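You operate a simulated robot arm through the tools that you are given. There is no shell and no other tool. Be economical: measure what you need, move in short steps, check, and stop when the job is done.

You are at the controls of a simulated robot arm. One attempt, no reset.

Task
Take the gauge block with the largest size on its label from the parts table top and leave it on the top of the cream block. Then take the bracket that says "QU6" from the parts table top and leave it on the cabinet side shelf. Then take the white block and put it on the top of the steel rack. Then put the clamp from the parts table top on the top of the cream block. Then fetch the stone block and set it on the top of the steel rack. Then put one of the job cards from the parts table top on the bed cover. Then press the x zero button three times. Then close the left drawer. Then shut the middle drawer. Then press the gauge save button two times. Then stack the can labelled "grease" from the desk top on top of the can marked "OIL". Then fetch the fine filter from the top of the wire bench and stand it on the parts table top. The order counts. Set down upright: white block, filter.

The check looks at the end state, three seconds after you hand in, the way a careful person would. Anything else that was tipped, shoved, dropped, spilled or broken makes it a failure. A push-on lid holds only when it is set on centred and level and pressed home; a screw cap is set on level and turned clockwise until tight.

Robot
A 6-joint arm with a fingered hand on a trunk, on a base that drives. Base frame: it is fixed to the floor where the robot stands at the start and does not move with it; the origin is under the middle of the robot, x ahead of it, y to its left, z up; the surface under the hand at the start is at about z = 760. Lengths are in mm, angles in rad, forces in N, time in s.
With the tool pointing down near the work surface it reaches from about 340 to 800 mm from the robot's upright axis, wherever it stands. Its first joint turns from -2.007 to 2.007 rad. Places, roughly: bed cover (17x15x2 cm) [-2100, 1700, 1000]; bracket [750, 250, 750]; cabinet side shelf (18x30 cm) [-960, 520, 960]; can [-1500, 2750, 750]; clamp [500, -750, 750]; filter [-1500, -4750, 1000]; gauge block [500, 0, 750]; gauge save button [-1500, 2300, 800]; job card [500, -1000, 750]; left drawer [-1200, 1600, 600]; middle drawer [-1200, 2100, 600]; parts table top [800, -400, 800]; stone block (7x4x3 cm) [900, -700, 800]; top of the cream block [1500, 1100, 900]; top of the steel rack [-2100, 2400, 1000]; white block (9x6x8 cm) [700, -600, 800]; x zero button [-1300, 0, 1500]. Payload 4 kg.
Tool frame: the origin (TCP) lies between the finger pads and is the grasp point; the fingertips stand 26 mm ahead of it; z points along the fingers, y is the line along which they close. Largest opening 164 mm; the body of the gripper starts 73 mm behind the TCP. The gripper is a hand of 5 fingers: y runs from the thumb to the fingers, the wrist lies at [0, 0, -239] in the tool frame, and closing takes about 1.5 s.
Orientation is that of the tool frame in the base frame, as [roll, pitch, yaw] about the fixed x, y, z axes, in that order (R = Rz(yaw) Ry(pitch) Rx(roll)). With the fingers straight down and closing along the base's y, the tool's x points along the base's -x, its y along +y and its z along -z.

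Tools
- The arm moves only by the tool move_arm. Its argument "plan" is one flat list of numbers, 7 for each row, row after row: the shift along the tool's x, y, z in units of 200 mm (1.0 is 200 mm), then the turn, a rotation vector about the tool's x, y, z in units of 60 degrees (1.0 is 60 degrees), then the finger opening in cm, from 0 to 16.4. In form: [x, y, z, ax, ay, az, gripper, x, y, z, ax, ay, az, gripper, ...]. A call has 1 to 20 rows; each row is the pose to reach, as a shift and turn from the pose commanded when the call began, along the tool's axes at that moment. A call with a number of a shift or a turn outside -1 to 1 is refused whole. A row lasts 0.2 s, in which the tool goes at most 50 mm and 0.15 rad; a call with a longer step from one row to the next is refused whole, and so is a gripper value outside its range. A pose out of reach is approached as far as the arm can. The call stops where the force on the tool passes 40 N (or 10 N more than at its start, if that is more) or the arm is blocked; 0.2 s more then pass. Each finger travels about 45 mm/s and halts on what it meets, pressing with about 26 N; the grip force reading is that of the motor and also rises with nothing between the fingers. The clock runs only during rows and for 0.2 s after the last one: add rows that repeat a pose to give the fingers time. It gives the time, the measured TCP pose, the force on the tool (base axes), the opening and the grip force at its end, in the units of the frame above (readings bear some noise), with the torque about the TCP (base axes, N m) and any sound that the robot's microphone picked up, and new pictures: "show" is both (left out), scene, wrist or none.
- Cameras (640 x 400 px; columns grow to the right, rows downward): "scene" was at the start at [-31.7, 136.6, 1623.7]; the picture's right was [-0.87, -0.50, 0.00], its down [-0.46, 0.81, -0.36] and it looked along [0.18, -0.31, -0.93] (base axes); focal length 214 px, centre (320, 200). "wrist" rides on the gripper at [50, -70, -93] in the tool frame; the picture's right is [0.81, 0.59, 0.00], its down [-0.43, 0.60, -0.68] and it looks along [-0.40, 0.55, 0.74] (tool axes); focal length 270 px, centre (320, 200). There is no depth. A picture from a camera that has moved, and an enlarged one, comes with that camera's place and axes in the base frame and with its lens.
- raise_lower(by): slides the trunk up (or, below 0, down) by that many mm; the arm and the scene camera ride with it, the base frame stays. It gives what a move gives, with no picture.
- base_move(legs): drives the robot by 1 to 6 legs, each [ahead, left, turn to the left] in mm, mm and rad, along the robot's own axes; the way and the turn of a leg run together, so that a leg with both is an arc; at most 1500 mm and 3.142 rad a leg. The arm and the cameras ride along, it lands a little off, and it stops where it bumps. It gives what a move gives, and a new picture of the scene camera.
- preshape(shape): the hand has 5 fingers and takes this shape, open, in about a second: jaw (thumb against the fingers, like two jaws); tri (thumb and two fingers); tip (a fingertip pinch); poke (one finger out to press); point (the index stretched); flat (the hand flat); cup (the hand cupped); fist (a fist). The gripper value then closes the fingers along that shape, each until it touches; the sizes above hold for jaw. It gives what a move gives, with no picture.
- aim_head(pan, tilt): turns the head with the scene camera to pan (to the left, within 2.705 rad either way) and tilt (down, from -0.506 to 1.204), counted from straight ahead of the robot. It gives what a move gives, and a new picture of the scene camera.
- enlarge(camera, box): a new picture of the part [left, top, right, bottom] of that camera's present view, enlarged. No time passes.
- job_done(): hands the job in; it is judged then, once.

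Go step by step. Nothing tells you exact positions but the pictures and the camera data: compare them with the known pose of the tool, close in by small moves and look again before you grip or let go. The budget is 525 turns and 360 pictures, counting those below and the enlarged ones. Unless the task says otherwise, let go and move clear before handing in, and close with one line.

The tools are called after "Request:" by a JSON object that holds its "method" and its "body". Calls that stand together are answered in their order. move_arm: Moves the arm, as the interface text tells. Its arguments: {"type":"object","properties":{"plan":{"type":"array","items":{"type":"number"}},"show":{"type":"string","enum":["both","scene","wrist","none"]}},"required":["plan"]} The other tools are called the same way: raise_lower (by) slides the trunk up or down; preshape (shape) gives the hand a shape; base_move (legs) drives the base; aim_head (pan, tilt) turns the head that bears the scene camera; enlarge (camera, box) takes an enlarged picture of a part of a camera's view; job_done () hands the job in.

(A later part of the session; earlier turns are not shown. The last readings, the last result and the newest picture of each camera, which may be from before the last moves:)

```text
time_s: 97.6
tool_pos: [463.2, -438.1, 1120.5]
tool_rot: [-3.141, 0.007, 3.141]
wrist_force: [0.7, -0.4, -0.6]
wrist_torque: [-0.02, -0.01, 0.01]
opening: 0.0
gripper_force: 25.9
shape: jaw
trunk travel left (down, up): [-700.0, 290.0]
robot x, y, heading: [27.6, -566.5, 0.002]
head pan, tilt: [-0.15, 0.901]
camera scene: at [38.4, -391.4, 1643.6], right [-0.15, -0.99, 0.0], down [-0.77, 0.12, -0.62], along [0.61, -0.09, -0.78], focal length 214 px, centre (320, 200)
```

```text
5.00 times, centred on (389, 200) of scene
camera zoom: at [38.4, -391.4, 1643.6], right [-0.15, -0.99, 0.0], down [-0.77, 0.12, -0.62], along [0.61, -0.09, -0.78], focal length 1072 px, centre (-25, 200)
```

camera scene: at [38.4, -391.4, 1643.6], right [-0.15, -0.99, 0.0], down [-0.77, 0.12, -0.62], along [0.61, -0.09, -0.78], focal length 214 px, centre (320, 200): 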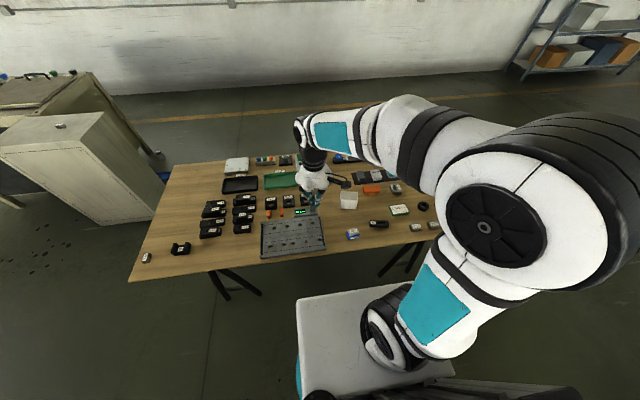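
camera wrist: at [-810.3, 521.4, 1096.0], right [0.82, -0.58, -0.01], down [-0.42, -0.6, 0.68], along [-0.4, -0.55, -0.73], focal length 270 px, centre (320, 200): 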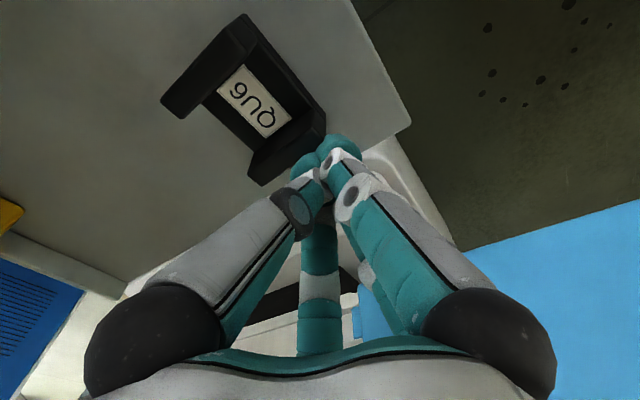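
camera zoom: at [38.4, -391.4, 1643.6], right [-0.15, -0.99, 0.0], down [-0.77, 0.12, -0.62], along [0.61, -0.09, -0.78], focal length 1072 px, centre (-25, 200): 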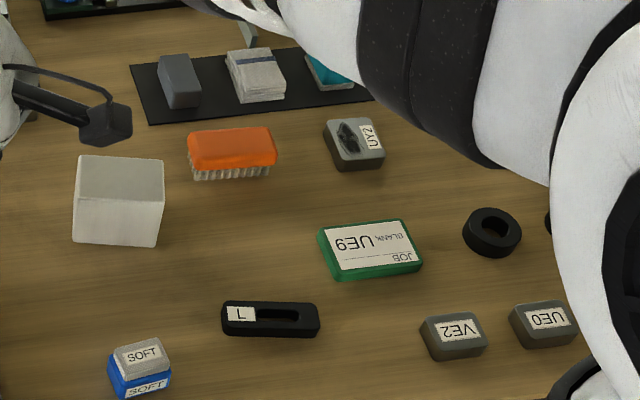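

White block top centre ≈[673,-629], 90 mm along y. I'll grip along y with a wide opening; a post gauge stands at about [650,-440]. Moving above.

Request:
{"method": "move_arm", "body": {"plan": [-0.15, -0.15, 0, 0, 0, 0, 4, -0.3, -0.3, 0, 0, 0, 0, 8, -0.45, -0.45, 0, 0, 0, 0, 12, -0.6, -0.6, 0, 0, 0, 0, 16, -0.75, -0.75, 0, 0, 0, 0, 16.4, -0.9, -0.9, 0, 0, 0, 0, 16.4, -0.98, -0.95, 0.1, 0, 0, 0, 16.4, -0.98, -0.95, 0.3, 0, 0, 0, 16.4, -0.98, -0.95, 0.5, 0, 0, 0, 16.4, -0.98, -0.95, 0.7, 0, 0, 0, 16.4], "show": "both"}}

```text
time_s: 99.8
tool_pos: [658.7, -627.9, 983.7]
tool_rot: [-3.141, 0.007, -3.141]
wrist_force: [0.3, 0.2, 0.3]
wrist_torque: [0.0, 0.0, -0.01]
opening: 157.7
gripper_force: 0.0
shape: jaw
trunk travel left (down, up): [-700.0, 290.0]
robot x, y, heading: [25.0, -563.8, -0.001]
head pan, tilt: [-0.15, 0.901]
camera scene: at [39.2, -391.6, 1643.6], right [-0.15, -0.99, 0.0], down [-0.78, 0.12, -0.62], along [0.61, -0.09, -0.78], focal length 214 px, centre (320, 200)
camera wrist: at [608.2, -697.6, 1074.6], right [-0.81, 0.59, -0.01], down [0.43, 0.6, 0.68], along [0.4, 0.55, -0.73], focal length 270 px, centre (320, 200)
```

scene: 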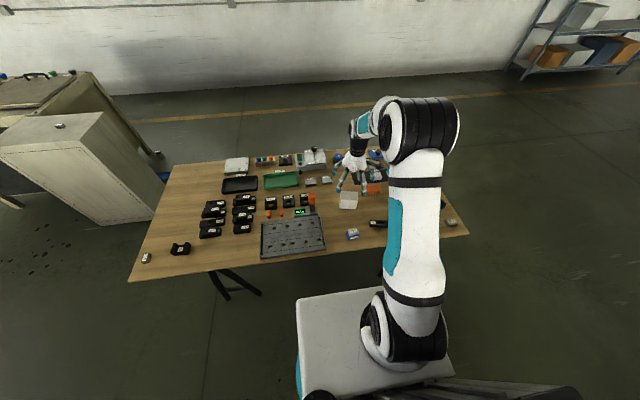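
wrist: 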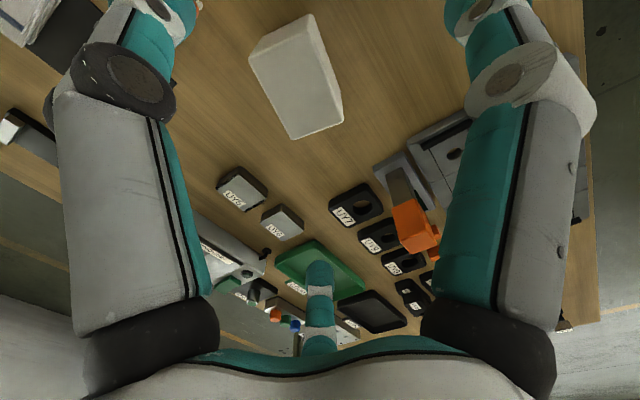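

The block is centred near [673,-637], rotated about 8° clockwise. I align and descend to z≈890.

Request:
{"method": "move_arm", "body": {"plan": [-0.07, -0.04, 0.1, 0, 0, 0.125, 16.4, -0.07, -0.04, 0.28, 0, 0, 0.125, 16.4, -0.07, -0.04, 0.47, 0, 0, 0.125, 15, -0.07, -0.04, 0.47, 0, 0, 0.125, 15], "show": "both"}}

Request:
{"method": "enlarge", "body": {"camera": "scene", "box": [310, 150, 406, 210]}}

```text
time_s: 100.8
tool_pos: [673.9, -634.7, 889.8]
tool_rot: [-3.141, 0.007, 3.011]
wrist_force: [-0.9, -0.3, 0.2]
wrist_torque: [0.0, -0.01, -0.02]
opening: 144.8
gripper_force: 0.0
shape: jaw
trunk travel left (down, up): [-700.0, 290.0]
robot x, y, heading: [25.0, -565.4, -0.005]
head pan, tilt: [-0.15, 0.901]
camera scene: at [38.3, -391.5, 1643.6], right [-0.15, -0.99, 0.0], down [-0.77, 0.12, -0.62], along [0.61, -0.09, -0.78], focal length 214 px, centre (320, 200)
camera wrist: at [614.2, -697.2, 981.5], right [-0.73, 0.69, -0.01], down [0.5, 0.53, 0.68], along [0.47, 0.49, -0.73], focal length 270 px, centre (320, 200)
```

scene: 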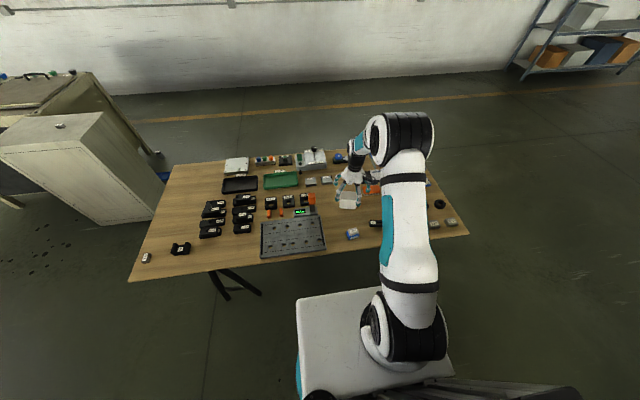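
wrist: 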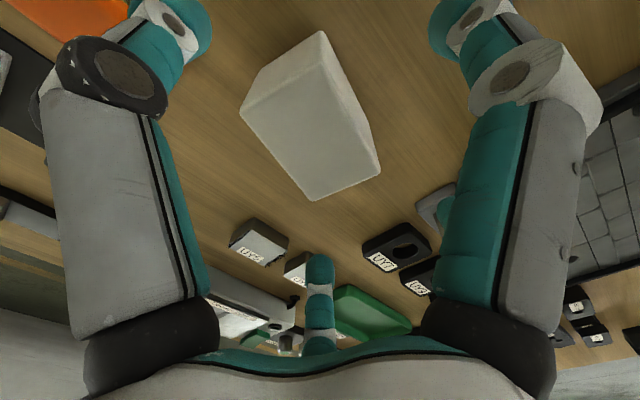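

```text
6.67 times, centred on (358, 180) of scene
camera zoom: at [38.3, -391.5, 1643.6], right [-0.15, -0.99, 0.0], down [-0.77, 0.12, -0.62], along [0.61, -0.09, -0.78], focal length 1430 px, centre (67, 333)
```

zoom: 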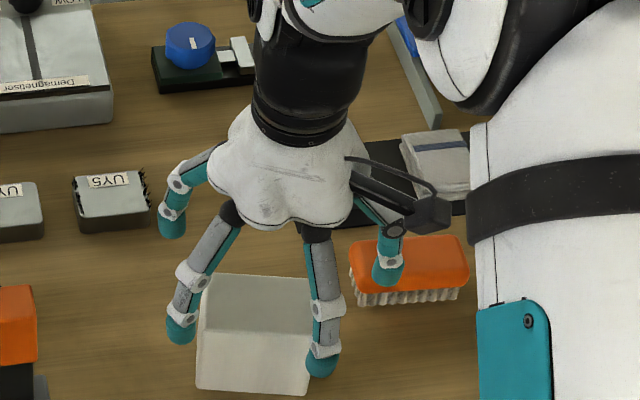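

The hand is a radial five-finger grasp and the block is centred in it. I descend to z≈815 and close.

Request:
{"method": "move_arm", "body": {"plan": [0, 0, 0.15, 0, 0, 0, 15, 0, 0, 0.3, 0, 0, 0, 15, 0, 0, 0.375, 0, 0, 0, 15], "show": "wrist"}}

Request:
{"method": "enlarge", "body": {"camera": "scene", "box": [310, 160, 406, 220]}}

```text
time_s: 101.6
tool_pos: [674.8, -636.2, 814.5]
tool_rot: [3.141, 0.009, 3.01]
wrist_force: [0.2, 0.0, 0.0]
wrist_torque: [-0.01, -0.01, 0.03]
opening: 144.9
gripper_force: 0.1
shape: jaw
trunk travel left (down, up): [-700.0, 290.0]
robot x, y, heading: [21.3, -564.9, 0.0]
head pan, tilt: [-0.15, 0.901]
camera wrist: at [615.2, -699.8, 906.0], right [-0.73, 0.69, -0.01], down [0.5, 0.53, 0.68], along [0.47, 0.49, -0.73], focal length 270 px, centre (320, 200)
```

wrist: 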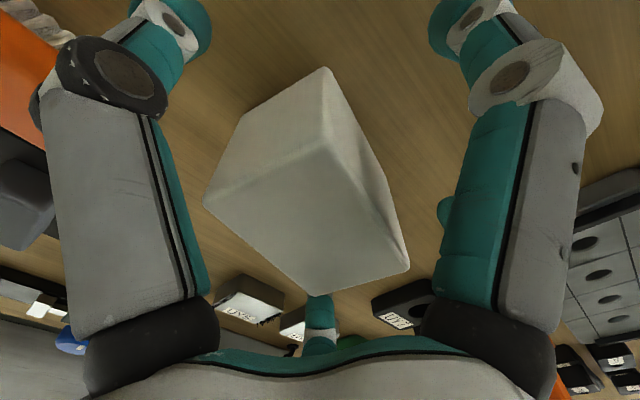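

```text
6.67 times, centred on (358, 190) of scene
camera zoom: at [38.7, -391.5, 1643.6], right [-0.15, -0.99, 0.0], down [-0.78, 0.12, -0.62], along [0.61, -0.09, -0.78], focal length 1430 px, centre (67, 267)
```

zoom: 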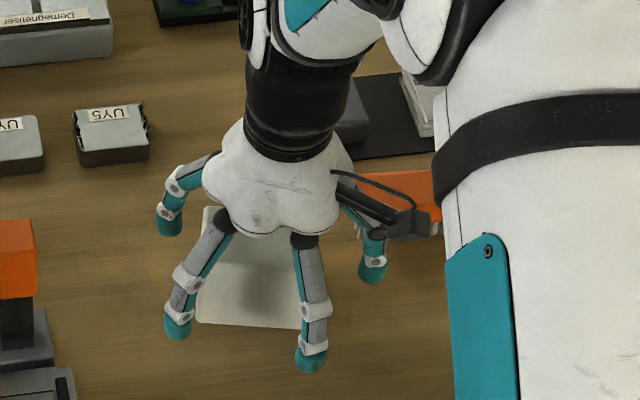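

Well around the block. Closing now.

Request:
{"method": "move_arm", "body": {"plan": [0, 0, 0, 0, 0, 0, 12, 0, 0, 0, 0, 0, 0, 10, 0, 0, 0, 0, 0, 0, 8, 0, 0, 0, 0, 0, 0, 6, 0, 0, 0, 0, 0, 0, 6, 0, 0, 0, 0, 0, 0, 6, 0, 0, 0, 0, 0, 0, 6, 0, 0, 0, 0, 0, 0, 6], "show": "wrist"}}

Request:
{"method": "enlarge", "body": {"camera": "scene", "box": [310, 160, 406, 220]}}

```text
time_s: 103.4
tool_pos: [673.5, -637.3, 814.6]
tool_rot: [3.141, 0.006, 3.011]
wrist_force: [-0.3, 0.3, 0.0]
wrist_torque: [-0.04, -0.02, 0.0]
opening: 73.1
gripper_force: 25.8
shape: jaw
trunk travel left (down, up): [-700.0, 290.0]
robot x, y, heading: [24.5, -565.8, -0.001]
head pan, tilt: [-0.15, 0.901]
camera wrist: at [614.9, -699.7, 905.8], right [-0.73, 0.69, -0.01], down [0.5, 0.53, 0.68], along [0.47, 0.49, -0.73], focal length 270 px, centre (320, 200)
```

wrist: 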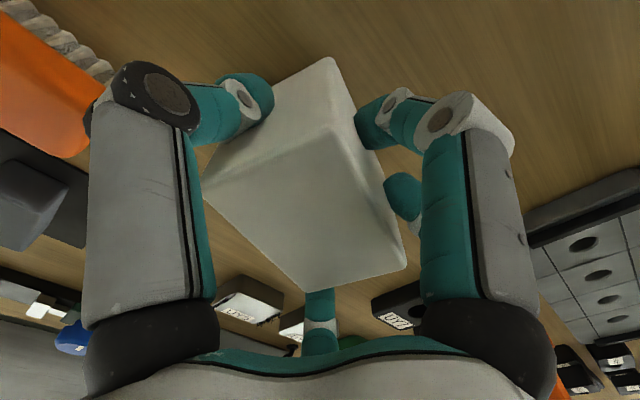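

```text
6.67 times, centred on (358, 190) of scene
camera zoom: at [38.8, -391.6, 1643.5], right [-0.15, -0.99, 0.0], down [-0.78, 0.12, -0.62], along [0.61, -0.09, -0.78], focal length 1430 px, centre (67, 267)
```

zoom: 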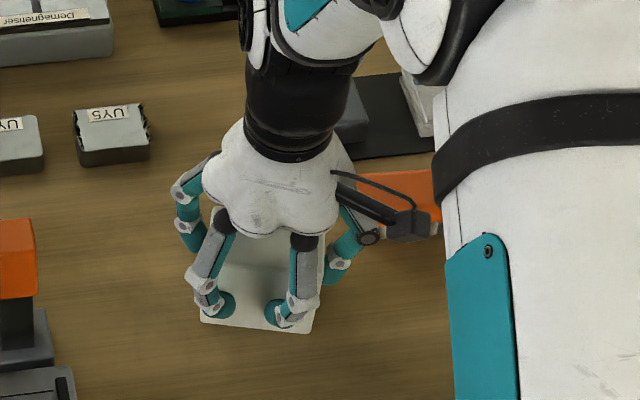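

Gripped at 73 mm with force. Lifting.

Request:
{"method": "move_arm", "body": {"plan": [0, 0, -0.1, 0, 0, 0, 5.5, 0, 0, -0.3, 0, 0, 0, 5.5, 0, 0, -0.5, 0, 0, 0, 5.5, 0, 0, -0.75, 0, 0, 0, 5.5, 0, 0, -1, 0, 0, 0, 5.5], "show": "wrist"}}

```text
time_s: 104.6
tool_pos: [675.1, -638.4, 1014.0]
tool_rot: [-3.141, 0.006, 3.01]
wrist_force: [-0.2, -0.2, -3.1]
wrist_torque: [-0.02, -0.02, -0.02]
opening: 73.1
gripper_force: 26.3
shape: jaw
trunk travel left (down, up): [-700.0, 290.0]
robot x, y, heading: [22.2, -567.6, -0.003]
head pan, tilt: [-0.15, 0.901]
camera wrist: at [615.9, -700.8, 1106.6], right [-0.73, 0.69, -0.01], down [0.5, 0.53, 0.68], along [0.47, 0.49, -0.73], focal length 270 px, centre (320, 200)
```

wrist: 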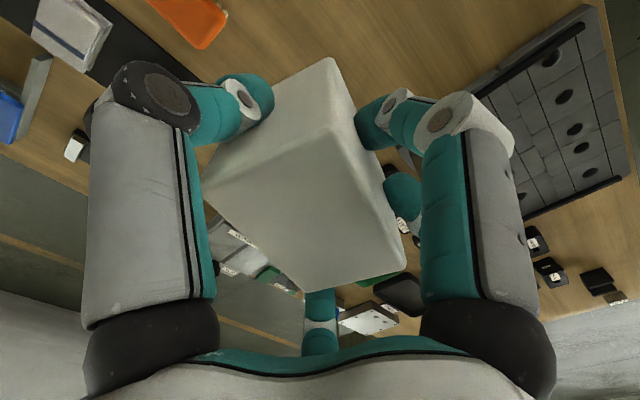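

Held level. I retract the arm, drive left along +y to y≈1500 and turn to face the rack area.

Request:
{"method": "move_arm", "body": {"plan": [0.2, 0, -0.1, 0, 0, 0, 5.5, 0.4, 0, -0.2, 0, 0, 0, 5.5, 0.6, 0, -0.3, 0, 0, 0, 5.5, 0.8, 0, -0.4, 0, 0, 0, 5.5, 1, 0, -0.5, 0, 0, 0, 5.5], "show": "none"}}

Request:
{"method": "base_move", "body": {"legs": [[-20, 1400, 0], [-20, 700, 0], [0, 0, 1.57], [0, 0, 1.5]]}}

Request:
{"method": "aim_head", "body": {"pan": 0.0, "tilt": 0.3}}

```text
time_s: 105.8
tool_pos: [472.6, -608.6, 1113.5]
tool_rot: [-3.141, 0.008, 3.011]
wrist_force: [-0.6, -0.8, -3.1]
wrist_torque: [0.03, 0.0, -0.02]
opening: 72.7
gripper_force: 26.0
shape: jaw
trunk travel left (down, up): [-700.0, 290.0]
robot x, y, heading: [23.0, -565.3, -0.0]
head pan, tilt: [-0.15, 0.901]
```

```text
time_s: 123.7
tool_pos: [-428.8, 1600.7, 1113.7]
tool_rot: [-3.14, 0.006, -0.203]
wrist_force: [-0.7, 0.5, -3.4]
wrist_torque: [-0.01, -0.03, 0.01]
opening: 71.8
gripper_force: 25.9
shape: jaw
trunk travel left (down, up): [-700.0, 290.0]
robot x, y, heading: [17.1, 1526.0, 3.073]
head pan, tilt: [-0.15, 0.901]
camera scene: at [-8.3, 1351.7, 1643.5], right [0.22, 0.98, 0.0], down [0.76, -0.17, -0.62], along [-0.61, 0.14, -0.78], focal length 214 px, centre (320, 200)
```

scene: 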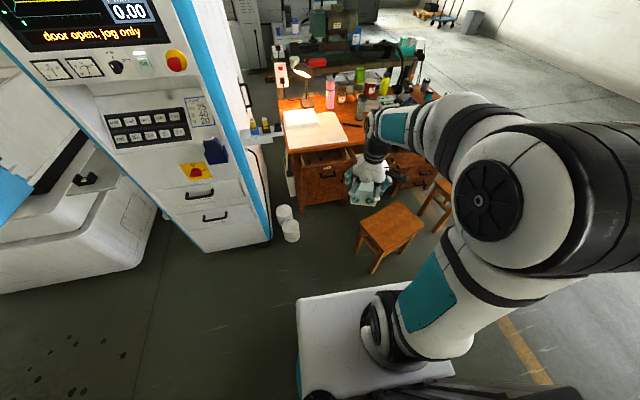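

```text
time_s: 124.7
tool_pos: [-428.7, 1600.3, 1113.7]
tool_rot: [-3.14, 0.007, -0.202]
wrist_force: [0.6, -0.9, -3.0]
wrist_torque: [-0.03, 0.03, -0.01]
opening: 71.9
gripper_force: 25.7
shape: jaw
trunk travel left (down, up): [-700.0, 290.0]
robot x, y, heading: [18.8, 1522.7, 3.069]
head pan, tilt: [0.0, 0.3]
camera scene: at [-27.9, 1341.8, 1695.7], right [0.07, 1.0, 0.0], down [0.3, -0.02, -0.95], along [-0.95, 0.07, -0.3], focal length 214 px, centre (320, 200)
```

scene: 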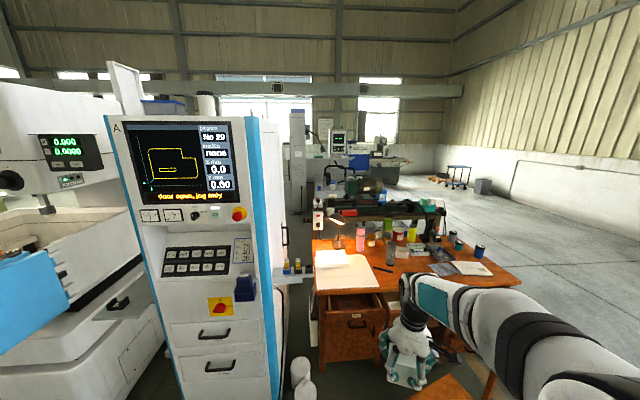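

I see the desk with a lathe bench behind it. Zooming on the area of the bed cover and steel rack.

Request:
{"method": "enlarge", "body": {"camera": "scene", "box": [270, 150, 530, 312]}}

Request:
{"method": "enlarge", "body": {"camera": "scene", "box": [300, 165, 460, 265]}}

```text
2.46 times, centred on (400, 231) of scene
camera zoom: at [-27.9, 1341.8, 1695.7], right [0.07, 1.0, 0.0], down [0.3, -0.02, -0.95], along [-0.95, 0.07, -0.3], focal length 528 px, centre (123, 124)
```

zoom: 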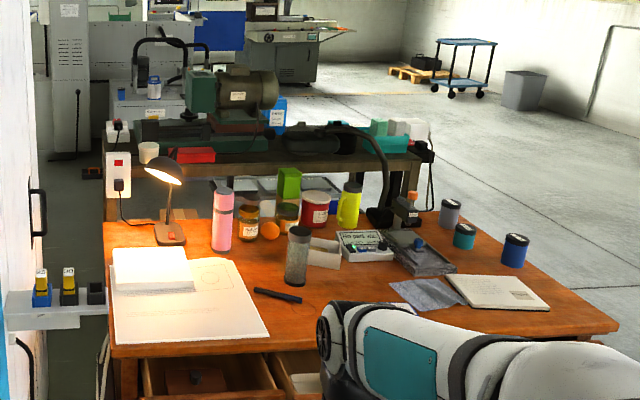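

```text
4.00 times, centred on (380, 215) of scene
camera zoom: at [-27.9, 1341.8, 1695.7], right [0.07, 1.0, 0.0], down [0.3, -0.02, -0.95], along [-0.95, 0.07, -0.3], focal length 858 px, centre (80, 140)
```

zoom: 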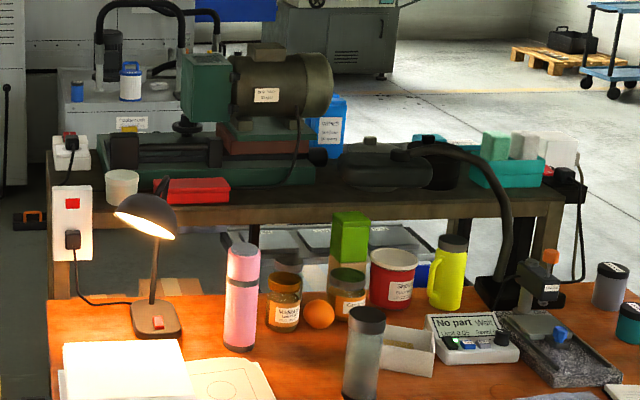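

The desk spans x -1116…-1830, y ~1400…2800; a bench with grinder behind it. I drive around the right side of the desk to get a closer look.

Request:
{"method": "base_move", "body": {"legs": [[0, 0, 0.07], [0, -1450, 0], [0, -550, 0], [1000, 0, 0]]}}

Request:
{"method": "aim_head", "body": {"pan": 0.7, "tilt": 0.5}}

```text
time_s: 140.0
tool_pos: [-1439.8, 3559.8, 1112.7]
tool_rot: [-3.14, 0.007, -0.103]
wrist_force: [-0.3, -0.3, -3.6]
wrist_torque: [0.03, -0.04, -0.02]
opening: 71.7
gripper_force: 26.3
shape: jaw
trunk travel left (down, up): [-700.0, 290.0]
robot x, y, heading: [-986.7, 3530.1, -3.112]
head pan, tilt: [0.0, 0.3]
camera scene: at [-1015.1, 3342.7, 1695.8], right [-0.03, 1.0, 0.0], down [0.3, 0.01, -0.96], along [-0.95, -0.03, -0.3], focal length 214 px, centre (320, 200)
```

scene: 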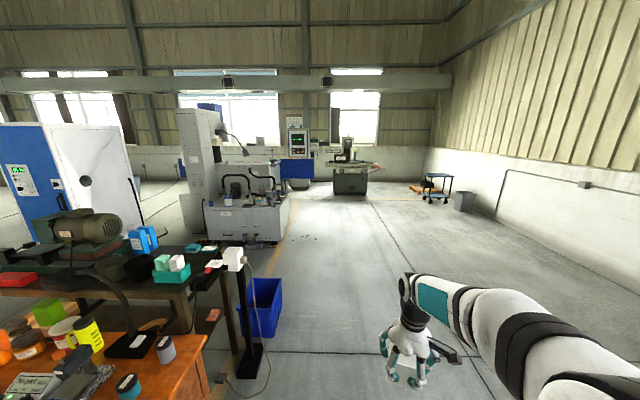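

```text
time_s: 141.1
tool_pos: [-1438.7, 3559.6, 1113.5]
tool_rot: [-3.14, 0.007, -0.103]
wrist_force: [0.2, 0.2, -2.7]
wrist_torque: [0.0, 0.02, 0.02]
opening: 72.3
gripper_force: 26.1
shape: jaw
trunk travel left (down, up): [-700.0, 290.0]
robot x, y, heading: [-987.7, 3528.1, -3.117]
head pan, tilt: [0.7, 0.499]
camera scene: at [-989.3, 3284.8, 1677.4], right [-0.67, 0.75, 0.0], down [0.36, 0.32, -0.88], along [-0.66, -0.58, -0.48], focal length 214 px, centre (320, 200)
```

scene: 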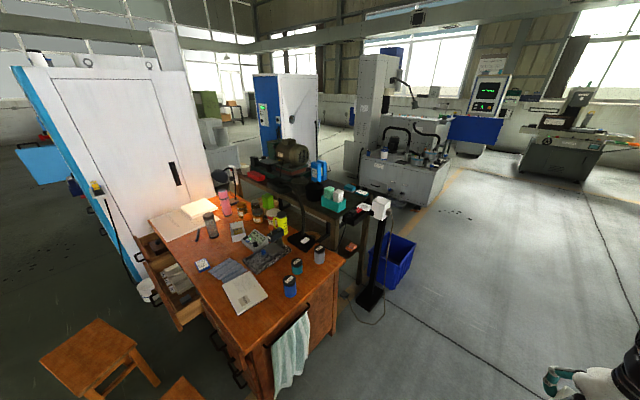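

Request:
{"method": "enlarge", "body": {"camera": "scene", "box": [230, 130, 430, 255]}}

Request:
{"method": "enlarge", "body": {"camera": "scene", "box": [140, 180, 364, 320]}}

```text
3.20 times, centred on (330, 192) of scene
camera zoom: at [-989.3, 3284.8, 1677.4], right [-0.67, 0.75, 0.0], down [0.36, 0.32, -0.88], along [-0.66, -0.58, -0.48], focal length 686 px, centre (288, 224)
```

zoom: 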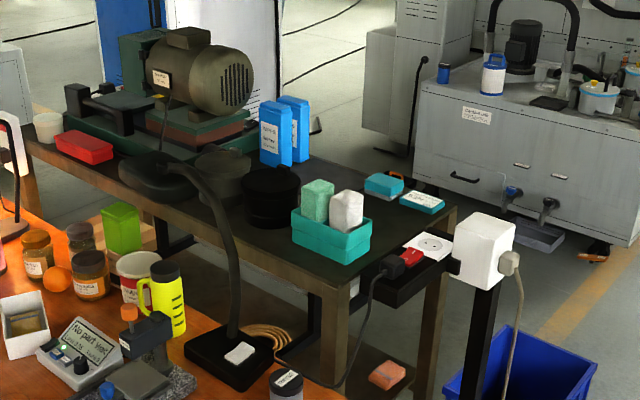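

```text
2.86 times, centred on (252, 250) of scene
camera zoom: at [-989.3, 3284.8, 1677.4], right [-0.67, 0.75, 0.0], down [0.36, 0.32, -0.88], along [-0.66, -0.58, -0.48], focal length 613 px, centre (514, 57)
```

zoom: 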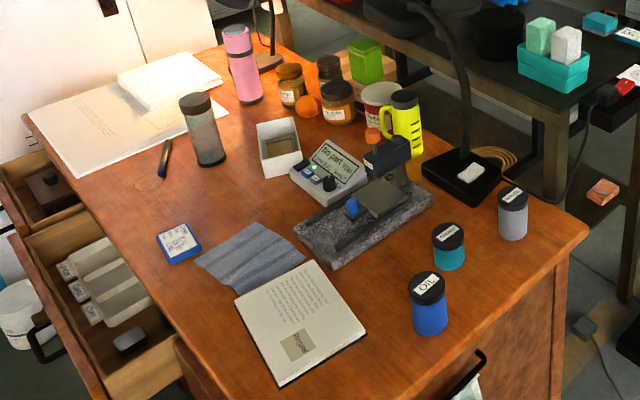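

The bench behind the desk (top z≈945, x -1830…-2310, y 1420…2650) must be the steel rack with the bed cover on its machine. Its back side looks open, so I go round to the back and face +x.

Request:
{"method": "base_move", "body": {"legs": [[0, 0, -0.025], [1200, 0, 0], [1000, 0, 0], [0, 1050, 0]]}}

Request:
{"method": "aim_head", "body": {"pan": 2.6, "tilt": 0.5}}

```text
time_s: 157.5
tool_pos: [-3648.4, 2485.3, 1114.2]
tool_rot: [-3.14, 0.007, -0.112]
wrist_force: [0.5, -0.2, -3.8]
wrist_torque: [0.01, -0.01, -0.01]
opening: 72.2
gripper_force: 26.1
shape: jaw
trunk travel left (down, up): [-700.0, 290.0]
robot x, y, heading: [-3195.3, 2447.1, -3.12]
head pan, tilt: [0.7, 0.499]
camera scene: at [-3201.3, 2205.8, 1677.4], right [-0.66, 0.75, 0.0], down [0.36, 0.32, -0.88], along [-0.66, -0.58, -0.48], focal length 214 px, centre (320, 200)
```

scene: 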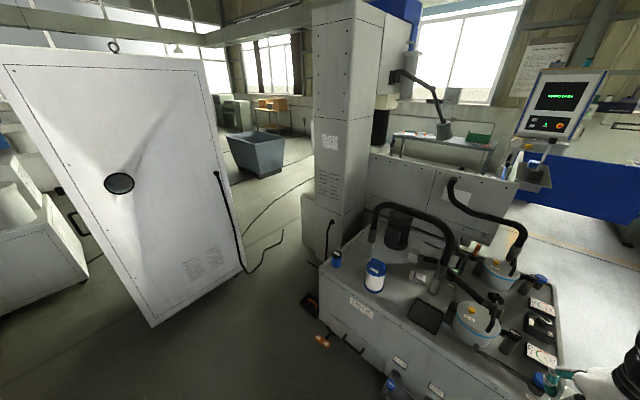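

```text
time_s: 159.4
tool_pos: [-3648.6, 2485.1, 1114.0]
tool_rot: [-3.139, 0.006, -0.111]
wrist_force: [-0.6, 0.2, -3.3]
wrist_torque: [0.03, -0.02, 0.01]
opening: 72.1
gripper_force: 26.2
shape: jaw
trunk travel left (down, up): [-700.0, 290.0]
robot x, y, heading: [-3199.9, 2450.6, -3.125]
head pan, tilt: [2.601, 0.499]
camera scene: at [-3054.0, 2220.6, 1677.4], right [-0.5, -0.87, 0.0], down [-0.41, 0.24, -0.88], along [0.76, -0.44, -0.48], focal length 214 px, centre (320, 200)
```

scene: 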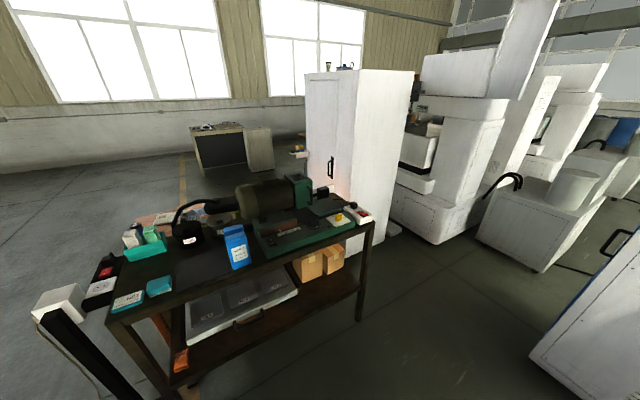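

I now see the bench's back side. Zoom.

Request:
{"method": "enlarge", "body": {"camera": "scene", "box": [80, 170, 400, 370]}}

Request:
{"method": "enlarge", "body": {"camera": "scene", "box": [100, 170, 244, 260]}}

Request:
{"method": "enlarge", "body": {"camera": "scene", "box": [230, 170, 390, 270]}}

```text
2.00 times, centred on (240, 270) of scene
camera zoom: at [-3054.0, 2220.6, 1677.4], right [-0.5, -0.87, 0.0], down [-0.41, 0.24, -0.88], along [0.76, -0.44, -0.48], focal length 429 px, centre (480, 60)
```

zoom: 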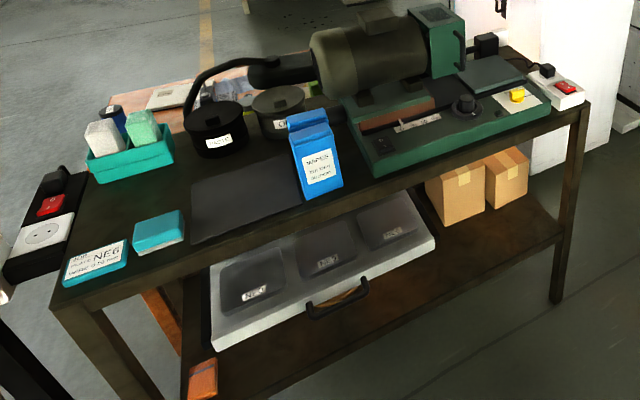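

```text
4.44 times, centred on (172, 215) of scene
camera zoom: at [-3054.0, 2220.6, 1677.4], right [-0.5, -0.87, 0.0], down [-0.41, 0.24, -0.88], along [0.76, -0.44, -0.48], focal length 953 px, centre (978, 133)
```

zoom: 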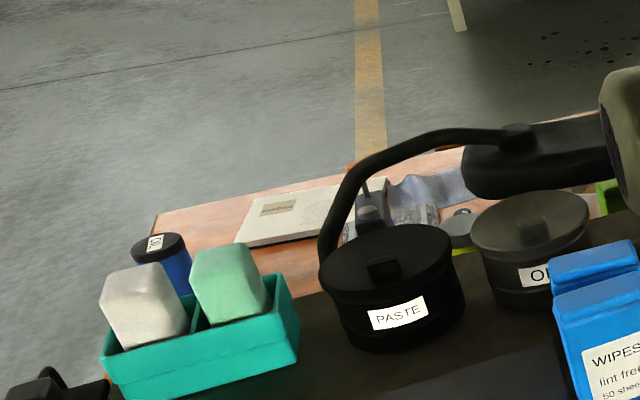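

```text
4.00 times, centred on (310, 220) of scene
camera zoom: at [-3054.0, 2220.6, 1677.4], right [-0.5, -0.87, 0.0], down [-0.41, 0.24, -0.88], along [0.76, -0.44, -0.48], focal length 858 px, centre (360, 120)
```

zoom: 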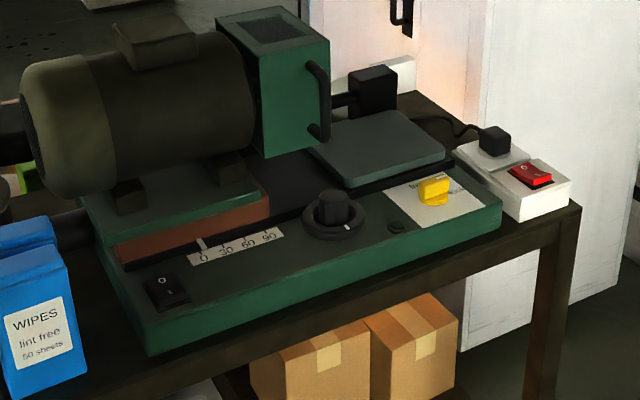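

Bed cover = the dark flat plate on the grinder's bed; the rack top has a free bare spot near [-2085,2490]. I back away from the grey machine and turn to face +x.

Request:
{"method": "base_move", "body": {"legs": [[-260, 0, 0], [0, 0, 1.56], [0, 0, 1.56]]}}

Request:
{"method": "aim_head", "body": {"pan": -0.1, "tilt": 0.8}}

```text
time_s: 160.7
tool_pos: [-3522.9, 2488.3, 1114.3]
tool_rot: [3.141, 0.007, -0.11]
wrist_force: [1.6, -0.4, -3.3]
wrist_torque: [-0.02, 0.04, -0.02]
opening: 71.9
gripper_force: 26.3
shape: jaw
trunk travel left (down, up): [-700.0, 290.0]
robot x, y, heading: [-3079.6, 2448.9, -3.123]
head pan, tilt: [2.601, 0.499]
stopped in leg 1: the robot was blocked; the commanded pose is now the measured one
camera scene: at [-2927.2, 2223.3, 1677.2], right [-0.5, -0.87, 0.0], down [-0.42, 0.24, -0.88], along [0.76, -0.44, -0.48], focal length 214 px, centre (320, 200)
```

scene: 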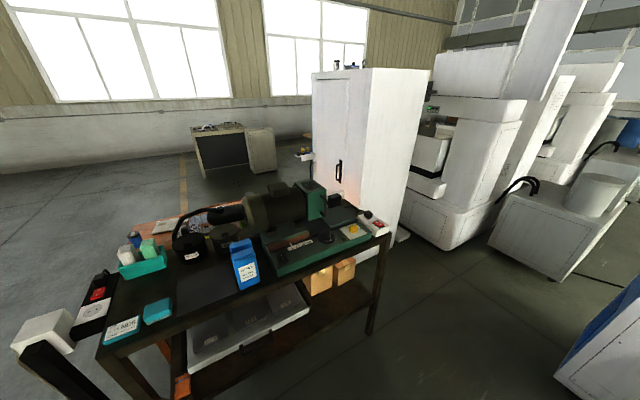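

```text
time_s: 163.1
tool_pos: [-3527.2, 2487.6, 1113.0]
tool_rot: [-3.141, 0.007, -0.113]
wrist_force: [0.6, -0.8, -2.8]
wrist_torque: [0.02, -0.01, -0.02]
opening: 72.0
gripper_force: 26.3
shape: jaw
trunk travel left (down, up): [-700.0, 290.0]
robot x, y, heading: [-3071.9, 2453.3, -3.122]
head pan, tilt: [-0.099, 0.799]
camera scene: at [-3090.9, 2274.7, 1651.5], right [0.08, 1.0, 0.0], down [0.71, -0.06, -0.7], along [-0.69, 0.06, -0.72], focal length 214 px, centre (320, 200)
```

scene: 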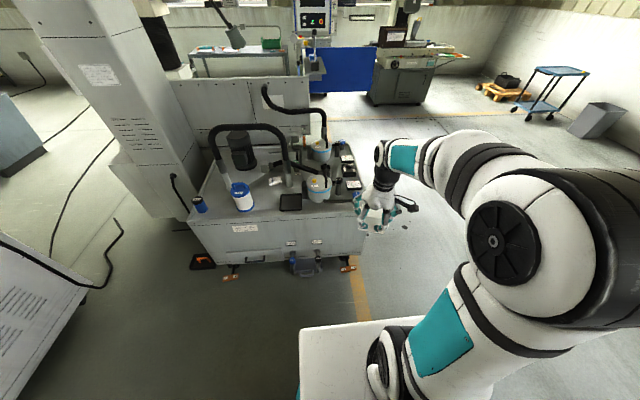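

I was blocked from behind. I look at what is behind the robot.

Request:
{"method": "aim_head", "body": {"pan": 2.6, "tilt": 1.0}}

Request:
{"method": "aim_head", "body": {"pan": -2.5, "tilt": 0.8}}

```text
time_s: 165.5
tool_pos: [-3526.3, 2486.6, 1113.0]
tool_rot: [-3.138, 0.005, -0.111]
wrist_force: [-1.1, -0.1, -2.9]
wrist_torque: [0.0, 0.02, 0.0]
opening: 71.8
gripper_force: 26.4
shape: jaw
trunk travel left (down, up): [-700.0, 290.0]
robot x, y, heading: [-3074.8, 2455.2, -3.119]
head pan, tilt: [2.601, 1.0]
camera scene: at [-2950.1, 2233.6, 1636.4], right [-0.5, -0.87, 0.0], down [-0.73, 0.42, -0.54], along [0.47, -0.27, -0.84], focal length 214 px, centre (320, 200)
```

scene: 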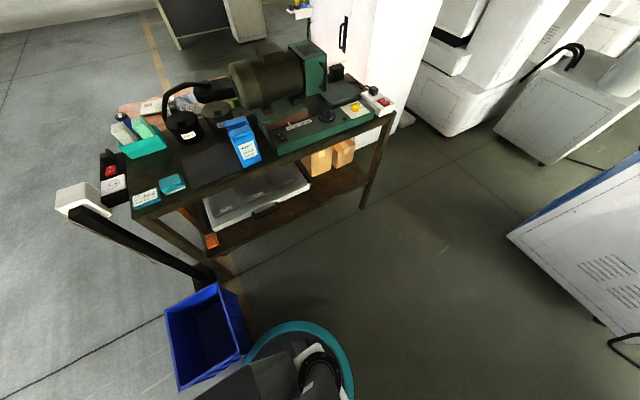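

```text
time_s: 169.5
tool_pos: [-3526.9, 2488.0, 1112.9]
tool_rot: [-3.139, 0.005, -0.109]
wrist_force: [0.5, -0.3, -3.3]
wrist_torque: [-0.04, -0.02, 0.02]
opening: 72.1
gripper_force: 26.1
shape: jaw
trunk travel left (down, up): [-700.0, 290.0]
robot x, y, heading: [-3074.6, 2452.1, -3.125]
head pan, tilt: [-2.499, 0.799]
camera scene: at [-2946.8, 2317.9, 1651.5], right [0.61, -0.79, 0.0], down [-0.57, -0.44, -0.7], along [0.55, 0.43, -0.72], focal length 214 px, centre (320, 200)
```

scene: 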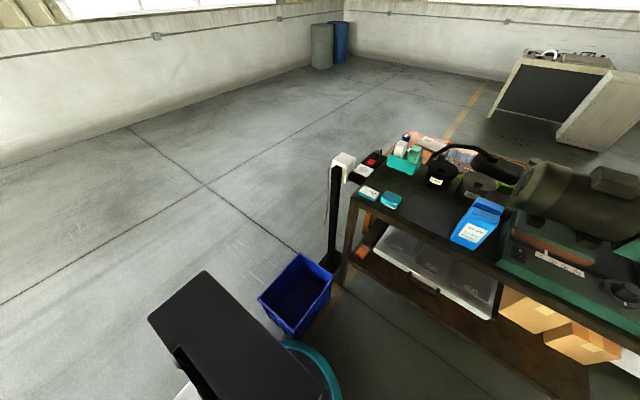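

A blue waste bin stands behind-right (about x -2450…-2800, y 2600…2900). I slide left (−y) away from it before turning around.

Request:
{"method": "base_move", "body": {"legs": [[20, 0, 0], [0, 430, 0], [0, 0, 1.56], [0, 0, 1.56]]}}

Request:
{"method": "aim_head", "body": {"pan": 0.3, "tilt": 0.6}}

```text
time_s: 180.1
tool_pos: [-2633.2, 1991.7, 1112.9]
tool_rot: [-3.141, 0.007, 3.028]
wrist_force: [0.2, 0.2, -3.6]
wrist_torque: [-0.01, 0.01, 0.03]
opening: 71.5
gripper_force: 26.3
shape: jaw
trunk travel left (down, up): [-700.0, 290.0]
robot x, y, heading: [-3082.7, 2025.0, 0.017]
head pan, tilt: [-2.499, 0.799]
camera scene: at [-3210.8, 2162.8, 1651.5], right [-0.61, 0.79, 0.0], down [0.57, 0.44, -0.7], along [-0.55, -0.43, -0.72], focal length 214 px, centre (320, 200)
```

scene: 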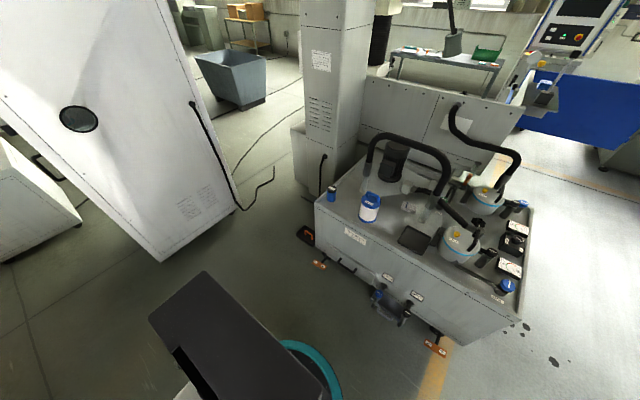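

```text
time_s: 182.6
tool_pos: [-2633.3, 1991.5, 1112.2]
tool_rot: [-3.14, 0.005, 3.027]
wrist_force: [0.0, -0.3, -3.8]
wrist_torque: [0.01, 0.02, 0.01]
opening: 71.8
gripper_force: 26.1
shape: jaw
trunk travel left (down, up): [-700.0, 290.0]
robot x, y, heading: [-3081.9, 2028.8, 0.022]
head pan, tilt: [0.3, 0.6]
camera scene: at [-3063.0, 2239.7, 1668.3], right [0.31, -0.95, 0.0], down [-0.54, -0.18, -0.82], along [0.78, 0.26, -0.57], focal length 214 px, centre (320, 200)
```

scene: 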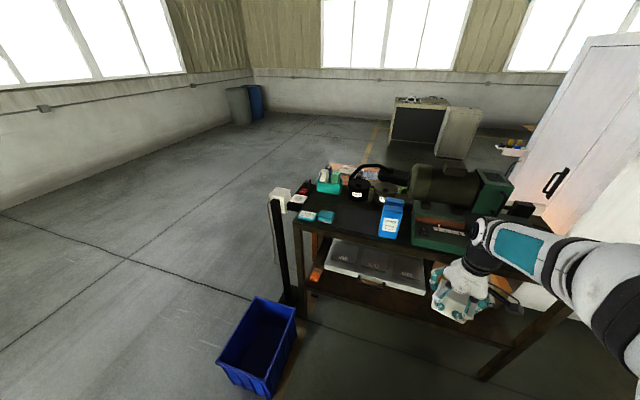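

I raise the trunk so the block clears the wipes bottles, then approach the bench.

Request:
{"method": "raise_lower", "body": {"by": 180}}

Request:
{"method": "base_move", "body": {"legs": [[300, 210, -0.02]]}}

Request:
{"method": "aim_head", "body": {"pan": 0.25, "tilt": 0.9}}

```text
time_s: 184.6
tool_pos: [-2631.9, 1992.6, 1293.5]
tool_rot: [-3.139, 0.006, 3.029]
wrist_force: [-0.1, -0.9, -3.3]
wrist_torque: [-0.03, 0.03, -0.02]
opening: 71.6
gripper_force: 25.9
shape: jaw
trunk travel left (down, up): [-880.0, 110.0]
robot x, y, heading: [-3086.7, 2029.3, 0.016]
head pan, tilt: [0.3, 0.6]
```

```text
time_s: 186.9
tool_pos: [-2326.2, 2198.6, 1293.0]
tool_rot: [-3.14, 0.006, 3.007]
wrist_force: [0.0, -0.2, -3.6]
wrist_torque: [0.01, 0.06, 0.02]
opening: 71.8
gripper_force: 26.0
shape: jaw
trunk travel left (down, up): [-880.0, 110.0]
robot x, y, heading: [-2780.6, 2244.5, -0.002]
head pan, tilt: [0.3, 0.6]
camera scene: at [-2751.9, 2455.2, 1848.2], right [0.29, -0.96, 0.0], down [-0.54, -0.17, -0.82], along [0.79, 0.24, -0.57], focal length 214 px, centre (320, 200)
```

scene: 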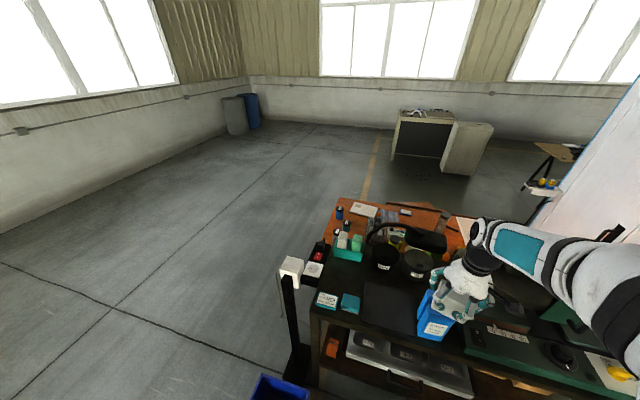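

```text
time_s: 187.7
tool_pos: [-2327.2, 2197.7, 1293.9]
tool_rot: [-3.138, 0.006, 3.007]
wrist_force: [-0.3, 0.2, -3.5]
wrist_torque: [-0.02, -0.01, 0.0]
opening: 71.7
gripper_force: 26.4
shape: jaw
trunk travel left (down, up): [-880.0, 110.0]
robot x, y, heading: [-2779.3, 2242.1, -0.005]
head pan, tilt: [0.25, 0.901]
camera scene: at [-2764.1, 2447.1, 1823.6], right [0.24, -0.97, 0.0], down [-0.76, -0.19, -0.62], along [0.6, 0.15, -0.78], focal length 214 px, centre (320, 200)
```

scene: 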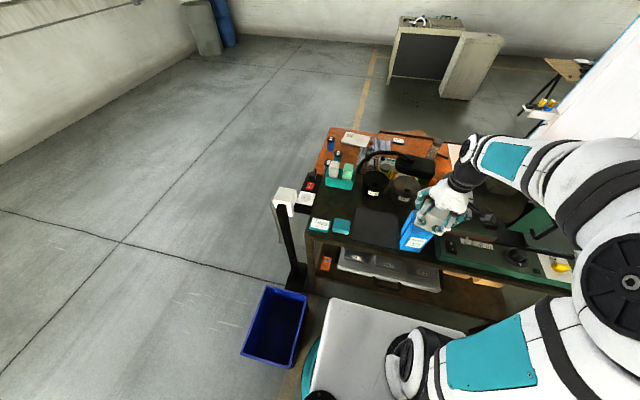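

Request:
{"method": "enlarge", "body": {"camera": "scene", "box": [290, 140, 466, 250]}}

```text
3.64 times, centred on (378, 195) of scene
camera zoom: at [-2764.1, 2447.1, 1823.6], right [0.24, -0.97, 0.0], down [-0.76, -0.19, -0.62], along [0.6, 0.15, -0.78], focal length 780 px, centre (109, 218)
```

zoom: 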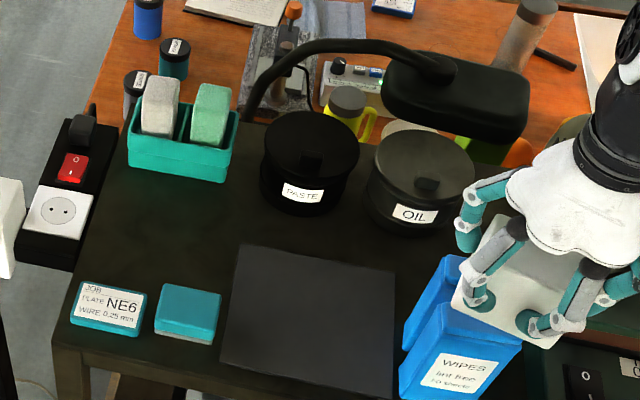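

Clear view: bare area is x -1995…-2195, y 2435…2626. I aim for [-2080,2492]. Moving across first at height.

Request:
{"method": "move_arm", "body": {"plan": [0.033, 0.24, 0, 0, 0, 0, 5.5, 0.066, 0.48, 0, 0, 0, 0, 5.5, 0.1, 0.72, 0, 0, 0, 0, 5.5, 0.134, 0.95, 0, 0, 0, 0, 5.5, 0.134, 0.99, 0, 0, 0, 0, 5.5], "show": "none"}}

Request:
{"method": "move_arm", "body": {"plan": [0, 0.24, 0, 0, 0, 0, 5.5, 0.06, 0.46, 0, 0, 0, 0, 5.5, -0.15, 0.49, 0.05, 0, 0, 0, 5.5, -0.36, 0.52, 0.1, 0, 0, 0, 5.5, -0.57, 0.55, 0.15, 0, 0, 0, 5.5, -0.78, 0.58, 0.2, 0, 0, 0, 5.5, -0.98, 0.6, 0.25, 0, 0, 0, 5.5], "show": "scene"}}

```text
time_s: 188.9
tool_pos: [-2328.1, 2398.6, 1292.4]
tool_rot: [-3.14, 0.006, 3.006]
wrist_force: [0.5, -0.2, -4.1]
wrist_torque: [0.02, 0.02, 0.0]
opening: 71.8
gripper_force: 26.1
shape: jaw
trunk travel left (down, up): [-880.0, 110.0]
robot x, y, heading: [-2781.8, 2242.0, -0.004]
head pan, tilt: [0.25, 0.901]
```

```text
time_s: 190.5
tool_pos: [-2113.7, 2491.5, 1243.9]
tool_rot: [-3.138, 0.002, 3.009]
wrist_force: [1.5, 0.2, -2.9]
wrist_torque: [-0.03, 0.07, -0.04]
opening: 71.2
gripper_force: 26.3
shape: jaw
trunk travel left (down, up): [-880.0, 110.0]
robot x, y, heading: [-2776.9, 2244.2, -0.006]
head pan, tilt: [0.25, 0.901]
camera scene: at [-2760.9, 2447.5, 1823.5], right [0.24, -0.97, 0.0], down [-0.76, -0.19, -0.62], along [0.6, 0.15, -0.78], focal length 214 px, centre (320, 200)
```

scene: 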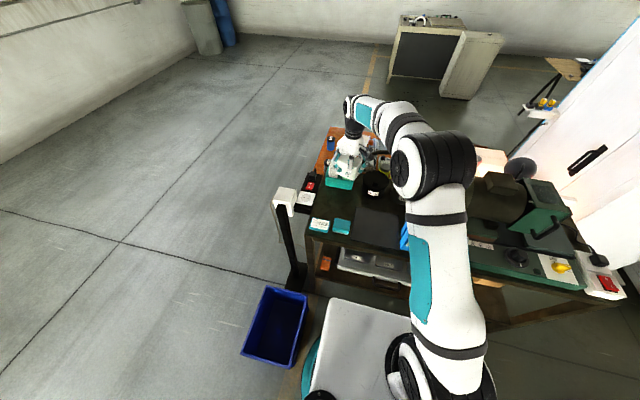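

Now a bit forward and down to z≈1050.

Request:
{"method": "move_arm", "body": {"plan": [-0.12, 0.02, 0.2, 0, 0, 0, 5.5, -0.12, 0.02, 0.4, 0, 0, 0, 5.5, -0.12, 0.02, 0.6, 0, 0, 0, 5.5, -0.12, 0.02, 0.8, 0, 0, 0, 5.5, -0.12, 0.02, 0.95, 0, 0, 0, 5.5], "show": "both"}}

Request:
{"method": "enlarge", "body": {"camera": "scene", "box": [290, 140, 418, 220]}}

```text
time_s: 191.7
tool_pos: [-2090.1, 2489.7, 1051.1]
tool_rot: [-3.141, 0.006, 3.011]
wrist_force: [0.5, 0.5, -3.2]
wrist_torque: [-0.02, 0.03, -0.01]
opening: 71.3
gripper_force: 26.3
shape: jaw
trunk travel left (down, up): [-880.0, 110.0]
robot x, y, heading: [-2780.9, 2242.6, -0.005]
head pan, tilt: [0.25, 0.901]
camera scene: at [-2762.5, 2447.8, 1823.5], right [0.24, -0.97, 0.0], down [-0.76, -0.19, -0.62], along [0.6, 0.15, -0.78], focal length 214 px, centre (320, 200)
camera wrist: at [-2149.4, 2427.9, 1144.2], right [-0.72, 0.69, -0.01], down [0.5, 0.53, 0.68], along [0.47, 0.49, -0.73], focal length 270 px, centre (320, 200)
```

scene: 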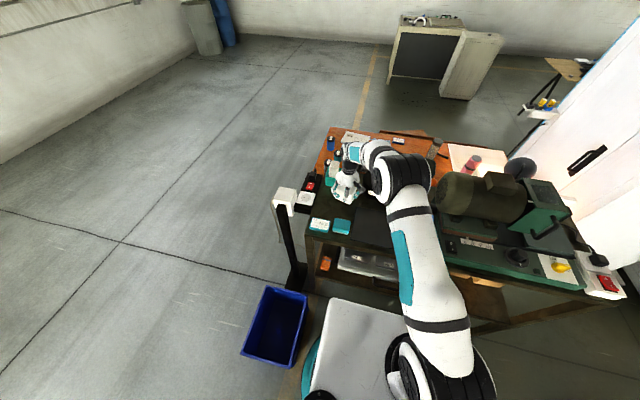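
wrist: 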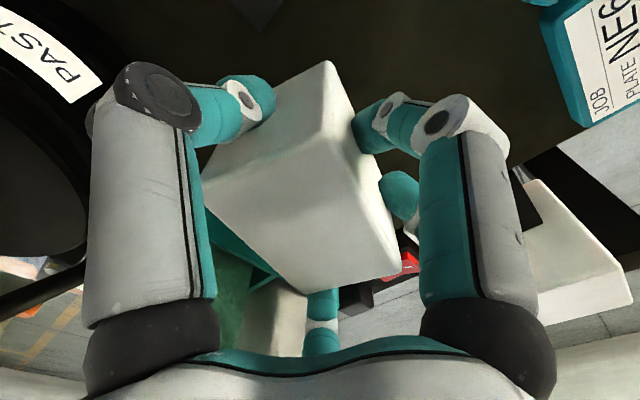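

```text
5.00 times, centred on (354, 180) of scene
camera zoom: at [-2762.5, 2447.8, 1823.5], right [0.24, -0.97, 0.0], down [-0.76, -0.19, -0.62], along [0.6, 0.15, -0.78], focal length 1072 px, centre (150, 300)
```

zoom: 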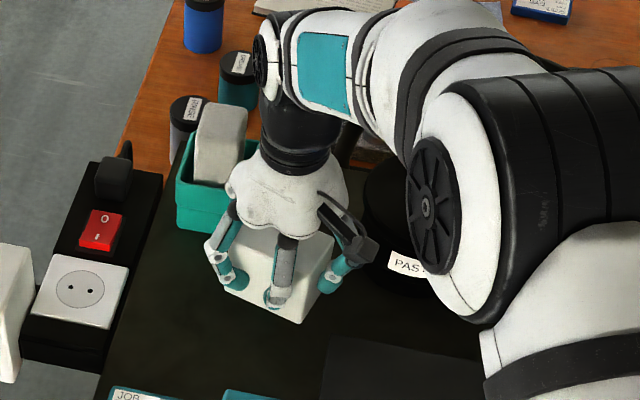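

Positioned over bare bench. Lowering slowly to contact.

Request:
{"method": "move_arm", "body": {"plan": [0, 0, 0.06, 0, 0, 0, 5.5, 0, 0, 0.12, 0, 0, 0, 5.5, 0, 0, 0.15, 0, 0, 0, 5.5, 0, 0, 0.175, 0, 0, 0, 5.5, 0, 0, 0.2, 0, 0, 0, 5.5, 0, 0, 0.22, 0, 0, 0, 5.5, 0, 0, 0.24, 0, 0, 0, 5.5, 0, 0, 0.26, 0, 0, 0, 5.5, 0, 0, 0.28, 0, 0, 0, 5.5, 0, 0, 0.3, 0, 0, 0, 5.5, 0, 0, 0.32, 0, 0, 0, 5.5], "show": "wrist"}}

```text
time_s: 193.5
tool_pos: [-2088.1, 2491.7, 1011.7]
tool_rot: [3.134, 0.017, 3.006]
wrist_force: [-8.2, -2.3, 24.5]
wrist_torque: [-0.41, -0.04, -0.15]
opening: 72.2
gripper_force: 25.9
shape: jaw
trunk travel left (down, up): [-880.0, 110.0]
robot x, y, heading: [-2778.1, 2244.8, -0.003]
head pan, tilt: [0.25, 0.901]
stopped in row 8: the force on the tool passed its limit at 44 N (the readings are from after the stop); the commanded pose is now the measured one
camera wrist: at [-2148.9, 2429.1, 1103.0], right [-0.72, 0.69, -0.01], down [0.5, 0.53, 0.69], along [0.48, 0.49, -0.73], focal length 270 px, centre (320, 200)
```

wrist: 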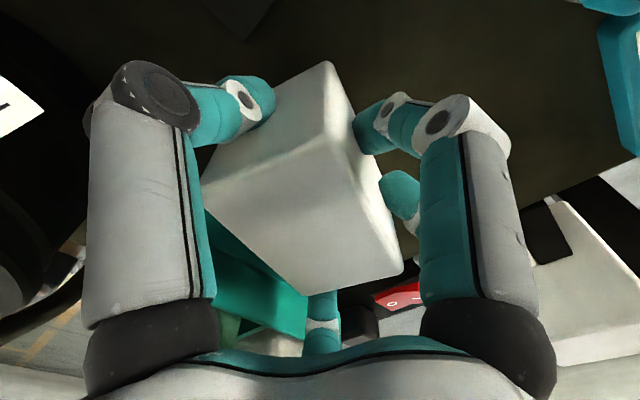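

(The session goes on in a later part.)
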